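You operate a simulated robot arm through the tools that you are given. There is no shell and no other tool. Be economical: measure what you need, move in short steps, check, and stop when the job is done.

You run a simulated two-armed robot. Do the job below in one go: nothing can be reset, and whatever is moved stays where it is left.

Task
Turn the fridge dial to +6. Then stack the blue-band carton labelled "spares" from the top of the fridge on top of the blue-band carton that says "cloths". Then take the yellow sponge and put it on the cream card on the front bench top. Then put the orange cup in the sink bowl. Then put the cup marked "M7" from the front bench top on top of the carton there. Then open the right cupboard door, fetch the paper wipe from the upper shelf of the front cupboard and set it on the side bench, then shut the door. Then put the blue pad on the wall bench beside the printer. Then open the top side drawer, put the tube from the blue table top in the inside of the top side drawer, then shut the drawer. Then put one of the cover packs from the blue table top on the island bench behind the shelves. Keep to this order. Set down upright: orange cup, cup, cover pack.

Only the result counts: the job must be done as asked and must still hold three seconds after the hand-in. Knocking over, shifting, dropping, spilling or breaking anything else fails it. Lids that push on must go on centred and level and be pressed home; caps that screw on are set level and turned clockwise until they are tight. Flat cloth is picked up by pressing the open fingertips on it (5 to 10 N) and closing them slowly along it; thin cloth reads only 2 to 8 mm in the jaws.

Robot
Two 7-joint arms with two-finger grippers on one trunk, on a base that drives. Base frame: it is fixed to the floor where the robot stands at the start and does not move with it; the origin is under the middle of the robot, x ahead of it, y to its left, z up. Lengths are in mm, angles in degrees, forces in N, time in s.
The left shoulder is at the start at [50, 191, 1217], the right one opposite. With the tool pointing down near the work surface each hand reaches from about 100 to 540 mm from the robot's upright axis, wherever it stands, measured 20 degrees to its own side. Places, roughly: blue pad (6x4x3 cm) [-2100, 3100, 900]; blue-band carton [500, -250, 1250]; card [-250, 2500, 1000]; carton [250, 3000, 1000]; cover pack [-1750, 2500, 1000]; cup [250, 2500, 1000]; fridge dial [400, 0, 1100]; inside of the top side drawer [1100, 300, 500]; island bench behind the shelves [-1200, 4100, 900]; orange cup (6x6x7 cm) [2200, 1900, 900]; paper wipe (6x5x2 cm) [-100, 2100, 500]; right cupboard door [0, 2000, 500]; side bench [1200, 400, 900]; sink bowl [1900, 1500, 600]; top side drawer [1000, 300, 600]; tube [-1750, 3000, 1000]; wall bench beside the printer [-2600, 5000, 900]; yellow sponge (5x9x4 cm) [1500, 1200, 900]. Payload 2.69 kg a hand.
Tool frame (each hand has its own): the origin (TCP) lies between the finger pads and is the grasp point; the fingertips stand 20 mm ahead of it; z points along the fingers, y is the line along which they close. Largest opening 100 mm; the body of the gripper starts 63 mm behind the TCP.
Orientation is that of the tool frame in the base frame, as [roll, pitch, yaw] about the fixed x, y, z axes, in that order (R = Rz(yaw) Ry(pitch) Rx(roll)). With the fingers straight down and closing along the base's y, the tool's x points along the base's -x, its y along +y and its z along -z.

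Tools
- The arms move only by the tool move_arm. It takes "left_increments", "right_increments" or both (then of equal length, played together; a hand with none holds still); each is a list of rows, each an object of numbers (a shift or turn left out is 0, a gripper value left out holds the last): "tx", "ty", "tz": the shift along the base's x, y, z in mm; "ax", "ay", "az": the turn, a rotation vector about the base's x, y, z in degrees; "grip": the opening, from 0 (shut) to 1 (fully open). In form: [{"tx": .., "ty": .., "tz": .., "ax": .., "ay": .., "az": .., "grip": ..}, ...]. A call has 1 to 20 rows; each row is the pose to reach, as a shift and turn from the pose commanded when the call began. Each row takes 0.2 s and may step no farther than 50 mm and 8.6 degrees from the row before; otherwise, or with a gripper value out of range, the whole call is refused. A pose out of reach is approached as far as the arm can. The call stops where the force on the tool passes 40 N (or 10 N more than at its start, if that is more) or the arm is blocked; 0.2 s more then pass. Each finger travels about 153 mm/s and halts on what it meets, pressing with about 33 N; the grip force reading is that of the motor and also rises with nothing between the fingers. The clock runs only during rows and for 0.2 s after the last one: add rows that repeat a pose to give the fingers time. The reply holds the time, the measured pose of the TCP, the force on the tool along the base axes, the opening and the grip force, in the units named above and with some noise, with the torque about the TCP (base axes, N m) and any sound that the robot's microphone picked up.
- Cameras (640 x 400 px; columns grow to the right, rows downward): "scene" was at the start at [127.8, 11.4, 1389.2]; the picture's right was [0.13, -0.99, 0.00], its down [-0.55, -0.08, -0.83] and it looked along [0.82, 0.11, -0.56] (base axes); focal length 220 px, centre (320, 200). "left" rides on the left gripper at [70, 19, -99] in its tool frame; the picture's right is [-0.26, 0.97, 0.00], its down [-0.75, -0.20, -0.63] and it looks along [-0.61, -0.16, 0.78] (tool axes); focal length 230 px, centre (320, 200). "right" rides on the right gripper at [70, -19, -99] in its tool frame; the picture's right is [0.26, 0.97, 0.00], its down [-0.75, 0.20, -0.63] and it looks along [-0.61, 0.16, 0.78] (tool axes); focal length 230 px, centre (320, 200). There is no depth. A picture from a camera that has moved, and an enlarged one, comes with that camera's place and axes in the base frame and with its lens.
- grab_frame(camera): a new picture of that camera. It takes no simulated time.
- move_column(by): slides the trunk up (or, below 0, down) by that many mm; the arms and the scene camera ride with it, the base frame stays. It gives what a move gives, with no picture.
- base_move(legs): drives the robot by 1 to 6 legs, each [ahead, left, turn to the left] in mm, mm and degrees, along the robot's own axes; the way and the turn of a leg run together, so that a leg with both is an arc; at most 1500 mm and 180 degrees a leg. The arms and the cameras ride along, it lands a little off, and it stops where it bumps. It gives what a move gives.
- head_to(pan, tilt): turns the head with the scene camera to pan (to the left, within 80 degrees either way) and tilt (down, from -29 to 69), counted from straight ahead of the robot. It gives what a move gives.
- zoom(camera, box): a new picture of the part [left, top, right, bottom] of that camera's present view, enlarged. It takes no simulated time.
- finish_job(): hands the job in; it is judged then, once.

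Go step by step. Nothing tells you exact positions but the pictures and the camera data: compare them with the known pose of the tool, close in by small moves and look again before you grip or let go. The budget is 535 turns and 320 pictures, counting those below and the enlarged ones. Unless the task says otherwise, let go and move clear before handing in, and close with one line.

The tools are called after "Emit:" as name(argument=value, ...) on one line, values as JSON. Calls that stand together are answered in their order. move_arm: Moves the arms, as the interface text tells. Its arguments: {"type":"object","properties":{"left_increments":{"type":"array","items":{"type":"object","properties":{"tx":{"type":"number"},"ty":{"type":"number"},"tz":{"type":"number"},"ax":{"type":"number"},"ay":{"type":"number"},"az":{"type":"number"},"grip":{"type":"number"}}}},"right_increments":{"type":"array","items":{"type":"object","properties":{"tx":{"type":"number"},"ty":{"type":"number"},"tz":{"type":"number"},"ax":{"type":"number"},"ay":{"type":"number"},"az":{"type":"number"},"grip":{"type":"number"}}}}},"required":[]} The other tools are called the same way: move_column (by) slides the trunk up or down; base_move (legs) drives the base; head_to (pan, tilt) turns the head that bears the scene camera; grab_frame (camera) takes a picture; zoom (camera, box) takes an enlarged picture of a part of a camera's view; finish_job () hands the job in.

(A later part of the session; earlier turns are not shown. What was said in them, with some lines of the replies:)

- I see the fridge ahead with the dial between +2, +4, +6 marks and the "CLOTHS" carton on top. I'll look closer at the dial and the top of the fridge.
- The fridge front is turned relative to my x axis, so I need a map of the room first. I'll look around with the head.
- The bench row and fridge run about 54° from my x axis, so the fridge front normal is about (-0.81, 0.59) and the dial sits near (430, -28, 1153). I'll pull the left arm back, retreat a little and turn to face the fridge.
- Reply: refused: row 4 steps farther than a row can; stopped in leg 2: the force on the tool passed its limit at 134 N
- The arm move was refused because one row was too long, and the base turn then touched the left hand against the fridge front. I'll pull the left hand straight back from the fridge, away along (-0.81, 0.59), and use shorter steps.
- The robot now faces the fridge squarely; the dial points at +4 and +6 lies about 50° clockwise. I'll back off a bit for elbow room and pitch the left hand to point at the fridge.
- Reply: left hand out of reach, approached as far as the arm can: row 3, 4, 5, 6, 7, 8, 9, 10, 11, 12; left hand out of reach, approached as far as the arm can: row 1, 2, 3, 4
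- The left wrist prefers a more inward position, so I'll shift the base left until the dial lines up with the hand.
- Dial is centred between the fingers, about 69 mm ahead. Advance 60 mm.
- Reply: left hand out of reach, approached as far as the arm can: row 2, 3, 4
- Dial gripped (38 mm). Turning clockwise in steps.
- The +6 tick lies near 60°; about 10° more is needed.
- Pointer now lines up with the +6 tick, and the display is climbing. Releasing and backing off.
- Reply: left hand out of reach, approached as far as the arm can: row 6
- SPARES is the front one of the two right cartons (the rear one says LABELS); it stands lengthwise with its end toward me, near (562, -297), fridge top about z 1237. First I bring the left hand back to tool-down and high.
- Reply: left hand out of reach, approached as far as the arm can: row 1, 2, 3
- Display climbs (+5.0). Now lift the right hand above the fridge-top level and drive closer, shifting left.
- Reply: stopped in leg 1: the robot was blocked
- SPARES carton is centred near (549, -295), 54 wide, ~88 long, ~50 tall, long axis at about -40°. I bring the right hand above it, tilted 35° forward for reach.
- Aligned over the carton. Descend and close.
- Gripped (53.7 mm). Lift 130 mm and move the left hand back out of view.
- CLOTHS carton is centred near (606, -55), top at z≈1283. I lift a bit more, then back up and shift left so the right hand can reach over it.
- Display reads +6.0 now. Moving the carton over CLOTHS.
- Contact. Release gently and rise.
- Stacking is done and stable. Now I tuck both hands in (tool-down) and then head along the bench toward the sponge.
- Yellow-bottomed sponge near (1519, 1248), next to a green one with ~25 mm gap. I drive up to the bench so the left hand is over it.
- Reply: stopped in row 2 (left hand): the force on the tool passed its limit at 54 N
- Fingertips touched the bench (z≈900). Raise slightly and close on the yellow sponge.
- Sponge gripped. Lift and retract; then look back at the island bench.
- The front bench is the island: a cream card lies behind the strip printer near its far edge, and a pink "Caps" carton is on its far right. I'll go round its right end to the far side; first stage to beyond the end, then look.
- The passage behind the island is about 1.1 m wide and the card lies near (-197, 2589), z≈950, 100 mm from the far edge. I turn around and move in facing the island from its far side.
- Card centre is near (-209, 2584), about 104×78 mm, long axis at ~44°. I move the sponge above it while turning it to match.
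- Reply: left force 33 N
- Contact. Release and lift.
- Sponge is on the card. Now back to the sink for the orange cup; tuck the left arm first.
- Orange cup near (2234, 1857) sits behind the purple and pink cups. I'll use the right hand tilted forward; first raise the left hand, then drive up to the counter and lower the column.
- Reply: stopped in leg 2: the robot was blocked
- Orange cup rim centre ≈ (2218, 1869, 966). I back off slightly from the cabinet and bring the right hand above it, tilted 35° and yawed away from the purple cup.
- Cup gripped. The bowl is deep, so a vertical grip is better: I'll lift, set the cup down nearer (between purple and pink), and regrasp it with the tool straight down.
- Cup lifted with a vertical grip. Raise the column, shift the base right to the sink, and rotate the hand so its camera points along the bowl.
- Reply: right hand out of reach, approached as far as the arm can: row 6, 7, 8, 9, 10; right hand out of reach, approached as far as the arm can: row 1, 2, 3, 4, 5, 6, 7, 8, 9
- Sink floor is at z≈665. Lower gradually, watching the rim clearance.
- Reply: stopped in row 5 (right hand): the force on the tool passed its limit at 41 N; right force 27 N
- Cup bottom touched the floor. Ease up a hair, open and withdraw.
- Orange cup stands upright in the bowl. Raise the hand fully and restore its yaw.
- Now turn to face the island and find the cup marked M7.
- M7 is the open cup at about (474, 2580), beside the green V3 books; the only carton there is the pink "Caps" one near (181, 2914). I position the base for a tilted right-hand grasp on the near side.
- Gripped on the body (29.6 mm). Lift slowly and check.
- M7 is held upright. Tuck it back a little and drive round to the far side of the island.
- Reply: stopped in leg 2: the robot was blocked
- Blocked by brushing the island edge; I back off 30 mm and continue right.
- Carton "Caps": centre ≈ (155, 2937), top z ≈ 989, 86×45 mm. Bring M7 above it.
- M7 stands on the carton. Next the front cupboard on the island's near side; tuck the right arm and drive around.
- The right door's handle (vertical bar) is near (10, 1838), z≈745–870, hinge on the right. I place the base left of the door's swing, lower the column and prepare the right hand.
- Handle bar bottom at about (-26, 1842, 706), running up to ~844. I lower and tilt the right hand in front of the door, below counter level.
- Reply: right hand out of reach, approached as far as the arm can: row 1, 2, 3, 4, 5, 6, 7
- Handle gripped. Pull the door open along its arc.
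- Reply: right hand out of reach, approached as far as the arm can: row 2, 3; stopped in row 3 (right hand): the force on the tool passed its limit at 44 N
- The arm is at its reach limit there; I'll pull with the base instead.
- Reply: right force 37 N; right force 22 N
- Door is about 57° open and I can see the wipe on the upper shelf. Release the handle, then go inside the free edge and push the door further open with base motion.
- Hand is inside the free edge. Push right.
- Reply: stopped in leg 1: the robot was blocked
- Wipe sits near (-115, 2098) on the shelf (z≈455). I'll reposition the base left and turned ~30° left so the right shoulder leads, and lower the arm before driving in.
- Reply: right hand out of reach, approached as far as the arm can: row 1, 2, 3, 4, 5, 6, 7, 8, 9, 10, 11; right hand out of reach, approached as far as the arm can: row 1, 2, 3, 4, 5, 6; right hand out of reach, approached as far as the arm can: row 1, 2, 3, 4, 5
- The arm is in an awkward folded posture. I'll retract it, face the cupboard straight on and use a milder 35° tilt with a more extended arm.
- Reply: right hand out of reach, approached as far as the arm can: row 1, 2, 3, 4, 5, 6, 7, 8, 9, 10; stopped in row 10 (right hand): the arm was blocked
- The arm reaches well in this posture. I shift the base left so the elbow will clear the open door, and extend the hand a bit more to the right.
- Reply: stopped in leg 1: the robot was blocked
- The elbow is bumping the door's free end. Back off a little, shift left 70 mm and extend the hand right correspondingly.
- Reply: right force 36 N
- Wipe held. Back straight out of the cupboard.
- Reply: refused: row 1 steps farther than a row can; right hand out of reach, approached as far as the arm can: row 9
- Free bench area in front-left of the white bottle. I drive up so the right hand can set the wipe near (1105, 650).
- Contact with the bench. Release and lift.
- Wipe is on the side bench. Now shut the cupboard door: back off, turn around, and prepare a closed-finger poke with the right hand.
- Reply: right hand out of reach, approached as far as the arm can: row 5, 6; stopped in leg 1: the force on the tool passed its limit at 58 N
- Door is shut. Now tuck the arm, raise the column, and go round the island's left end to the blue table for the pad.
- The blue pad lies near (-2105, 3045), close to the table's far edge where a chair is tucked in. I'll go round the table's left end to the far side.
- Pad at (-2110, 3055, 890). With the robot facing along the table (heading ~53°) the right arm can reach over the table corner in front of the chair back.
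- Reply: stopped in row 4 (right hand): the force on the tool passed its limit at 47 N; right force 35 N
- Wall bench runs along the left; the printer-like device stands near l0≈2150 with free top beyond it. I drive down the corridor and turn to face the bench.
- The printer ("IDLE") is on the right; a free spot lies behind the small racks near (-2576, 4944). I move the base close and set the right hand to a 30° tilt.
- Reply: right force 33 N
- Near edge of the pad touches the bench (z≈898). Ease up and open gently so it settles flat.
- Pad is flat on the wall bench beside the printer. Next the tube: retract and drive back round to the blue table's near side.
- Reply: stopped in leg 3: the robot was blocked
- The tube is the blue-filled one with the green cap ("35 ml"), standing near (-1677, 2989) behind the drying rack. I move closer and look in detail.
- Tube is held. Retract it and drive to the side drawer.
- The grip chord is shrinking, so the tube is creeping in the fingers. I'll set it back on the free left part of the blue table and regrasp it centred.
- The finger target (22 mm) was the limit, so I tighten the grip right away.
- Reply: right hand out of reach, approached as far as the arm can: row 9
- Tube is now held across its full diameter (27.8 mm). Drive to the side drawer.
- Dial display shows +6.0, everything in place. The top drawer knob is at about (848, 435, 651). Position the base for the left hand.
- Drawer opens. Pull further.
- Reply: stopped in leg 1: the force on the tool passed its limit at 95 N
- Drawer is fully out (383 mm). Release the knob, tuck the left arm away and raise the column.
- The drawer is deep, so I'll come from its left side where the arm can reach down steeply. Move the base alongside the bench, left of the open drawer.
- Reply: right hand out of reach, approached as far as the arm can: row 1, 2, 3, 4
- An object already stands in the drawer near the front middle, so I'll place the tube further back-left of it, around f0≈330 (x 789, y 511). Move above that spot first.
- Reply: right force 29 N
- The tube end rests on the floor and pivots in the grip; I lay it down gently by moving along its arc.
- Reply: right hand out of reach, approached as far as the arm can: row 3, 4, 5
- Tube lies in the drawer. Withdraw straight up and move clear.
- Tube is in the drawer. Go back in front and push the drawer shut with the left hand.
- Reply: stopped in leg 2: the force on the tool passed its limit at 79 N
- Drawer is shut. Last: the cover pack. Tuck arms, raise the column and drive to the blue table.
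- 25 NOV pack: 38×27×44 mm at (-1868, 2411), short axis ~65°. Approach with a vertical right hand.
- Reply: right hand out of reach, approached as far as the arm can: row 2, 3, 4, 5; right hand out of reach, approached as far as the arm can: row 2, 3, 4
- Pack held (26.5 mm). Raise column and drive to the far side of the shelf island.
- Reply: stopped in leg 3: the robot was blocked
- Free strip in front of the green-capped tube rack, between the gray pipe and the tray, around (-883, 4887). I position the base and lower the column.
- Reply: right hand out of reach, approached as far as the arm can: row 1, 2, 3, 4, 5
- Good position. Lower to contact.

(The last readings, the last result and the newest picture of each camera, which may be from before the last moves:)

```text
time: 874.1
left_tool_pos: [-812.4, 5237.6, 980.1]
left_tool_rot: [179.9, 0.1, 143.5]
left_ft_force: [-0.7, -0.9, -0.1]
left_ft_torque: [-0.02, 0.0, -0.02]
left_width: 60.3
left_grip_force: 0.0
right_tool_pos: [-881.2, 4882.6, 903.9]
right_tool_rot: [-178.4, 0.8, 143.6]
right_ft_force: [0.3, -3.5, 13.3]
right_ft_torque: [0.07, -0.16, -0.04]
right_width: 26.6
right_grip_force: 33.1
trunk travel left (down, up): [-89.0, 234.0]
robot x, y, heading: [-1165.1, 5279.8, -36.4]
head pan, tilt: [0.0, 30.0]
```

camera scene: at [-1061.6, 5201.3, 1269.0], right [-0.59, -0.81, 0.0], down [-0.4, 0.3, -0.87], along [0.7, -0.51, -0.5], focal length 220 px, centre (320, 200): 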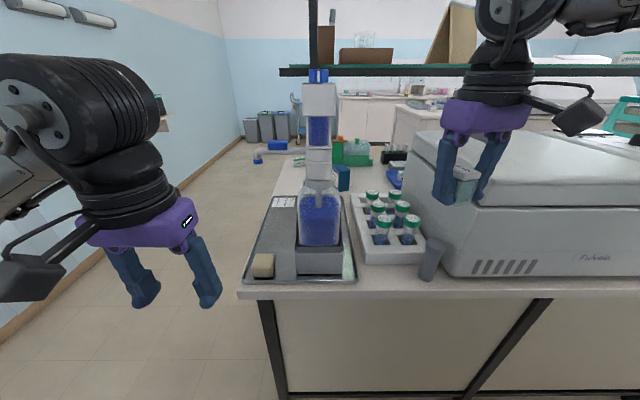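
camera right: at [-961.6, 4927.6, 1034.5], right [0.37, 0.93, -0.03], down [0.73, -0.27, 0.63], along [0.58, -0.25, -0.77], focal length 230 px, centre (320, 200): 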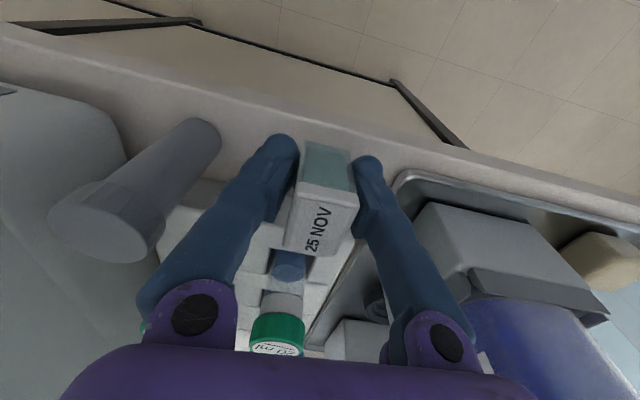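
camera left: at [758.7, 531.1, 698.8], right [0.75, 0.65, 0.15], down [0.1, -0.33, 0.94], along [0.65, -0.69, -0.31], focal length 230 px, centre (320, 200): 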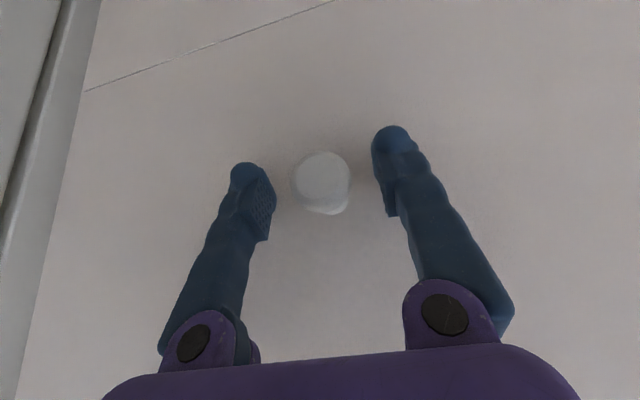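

Emit:
move_arm(right_increments=[{"tz": 1}, {"tz": 1, "grip": 0.3}, {"tz": 1, "grip": 0.4}, {"tz": 1, "grip": 0.45}, {"tz": 1, "grip": 0.45}, {"tz": 20}, {"tz": 55}, {"tz": 95}, {"tz": 140}, {"tz": 180}])

Emit:
zoom(camera="scene", box=[340, 200, 440, 290])

```text
time: 876.3
left_tool_pos: [-812.3, 5238.0, 978.9]
left_tool_rot: [-180.0, 0.1, 143.4]
left_ft_force: [-0.5, -0.6, 0.8]
left_ft_torque: [0.01, 0.04, 0.0]
left_width: 59.8
left_grip_force: 0.0
right_tool_pos: [-893.0, 4878.8, 1041.1]
right_tool_rot: [-178.4, 0.7, 143.5]
right_ft_force: [-0.6, -0.3, -1.0]
right_ft_torque: [0.03, 0.02, -0.01]
right_width: 44.9
right_grip_force: 0.0
right hand out of reach, approached as far as the arm can: row 9, 10
trunk travel left (down, up): [-89.0, 234.0]
robot x, y, heading: [-1168.8, 5280.6, -36.2]
head pan, tilt: [0.0, 30.0]
```

```text
4.44 times, centred on (390, 245) of scene
camera zoom: at [-1061.5, 5201.2, 1208.9], right [-0.59, -0.81, 0.0], down [-0.4, 0.3, -0.87], along [0.7, -0.51, -0.5], focal length 976 px, centre (9, 0)
```

zoom: 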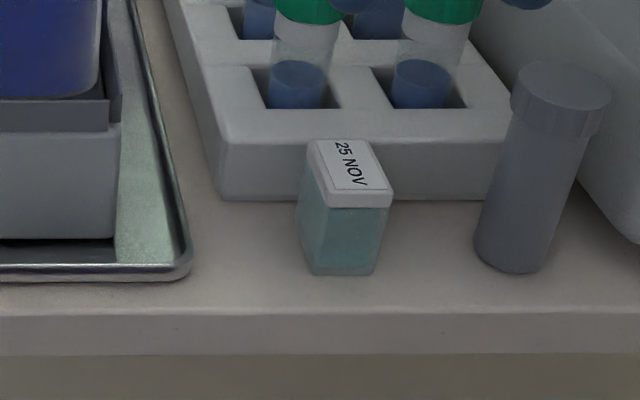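

The cover pack stands upright behind the shelves. I move clear and take a last look.

Emit:
base_move(legs=[[-120, 0, 0]])

Emit:
move_column(by=120)

Emit:
grab_frame(camera="scene")

```text
time: 877.5
left_tool_pos: [-907.1, 5307.7, 979.3]
left_tool_rot: [179.9, 0.1, 143.4]
left_ft_force: [-0.9, 0.4, 0.0]
left_ft_torque: [0.0, 0.01, 0.0]
left_width: 60.0
left_grip_force: 0.0
right_tool_pos: [-988.7, 4949.6, 1041.5]
right_tool_rot: [-178.4, 0.6, 143.6]
right_ft_force: [-0.5, 0.9, 0.4]
right_ft_torque: [-0.02, -0.09, 0.01]
right_width: 45.2
right_grip_force: 0.1
trunk travel left (down, up): [-89.0, 234.0]
robot x, y, heading: [-1259.4, 5347.0, -36.6]
head pan, tilt: [0.0, 30.0]
```

```text
time: 879.0
left_tool_pos: [-906.0, 5307.0, 1099.7]
left_tool_rot: [180.0, 0.2, 143.4]
left_ft_force: [0.0, 0.0, -0.3]
left_ft_torque: [-0.01, 0.01, 0.01]
left_width: 60.0
left_grip_force: 0.1
right_tool_pos: [-987.5, 4947.3, 1159.4]
right_tool_rot: [-178.4, 0.7, 143.6]
right_ft_force: [-0.2, 0.4, -0.1]
right_ft_torque: [-0.03, -0.05, 0.01]
right_width: 44.9
right_grip_force: 0.0
trunk travel left (down, up): [-209.0, 114.0]
robot x, y, heading: [-1261.8, 5348.7, -36.5]
head pan, tilt: [0.0, 30.0]
```

```text
16 pictures are left
camera scene: at [-1156.6, 5271.3, 1328.9], right [-0.59, -0.81, 0.0], down [-0.4, 0.3, -0.87], along [0.7, -0.51, -0.5], focal length 220 px, centre (320, 200)
```

scene: 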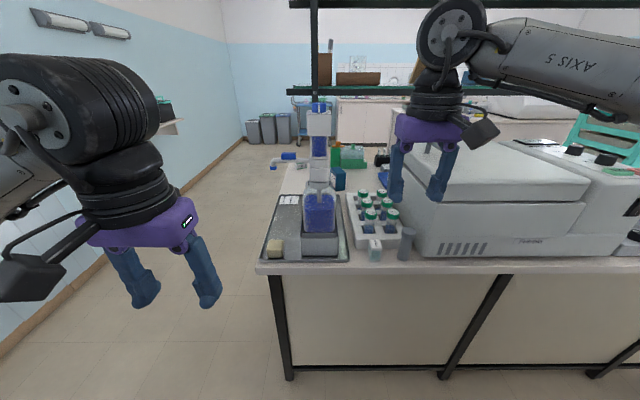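

All nine steps are done and both hands are clear, so I'm handing in.

Emit:
finish_job()

```text
The job is handed in.
```

All nine steps are done in the order you gave and the job is handed in. Three contacts were rougher than intended: the left hand hit the fridge front at 134 N early on, the base bumped furniture several times, and an elbow bumped the open cupboard door; I saw nothing knocked over or shifted.
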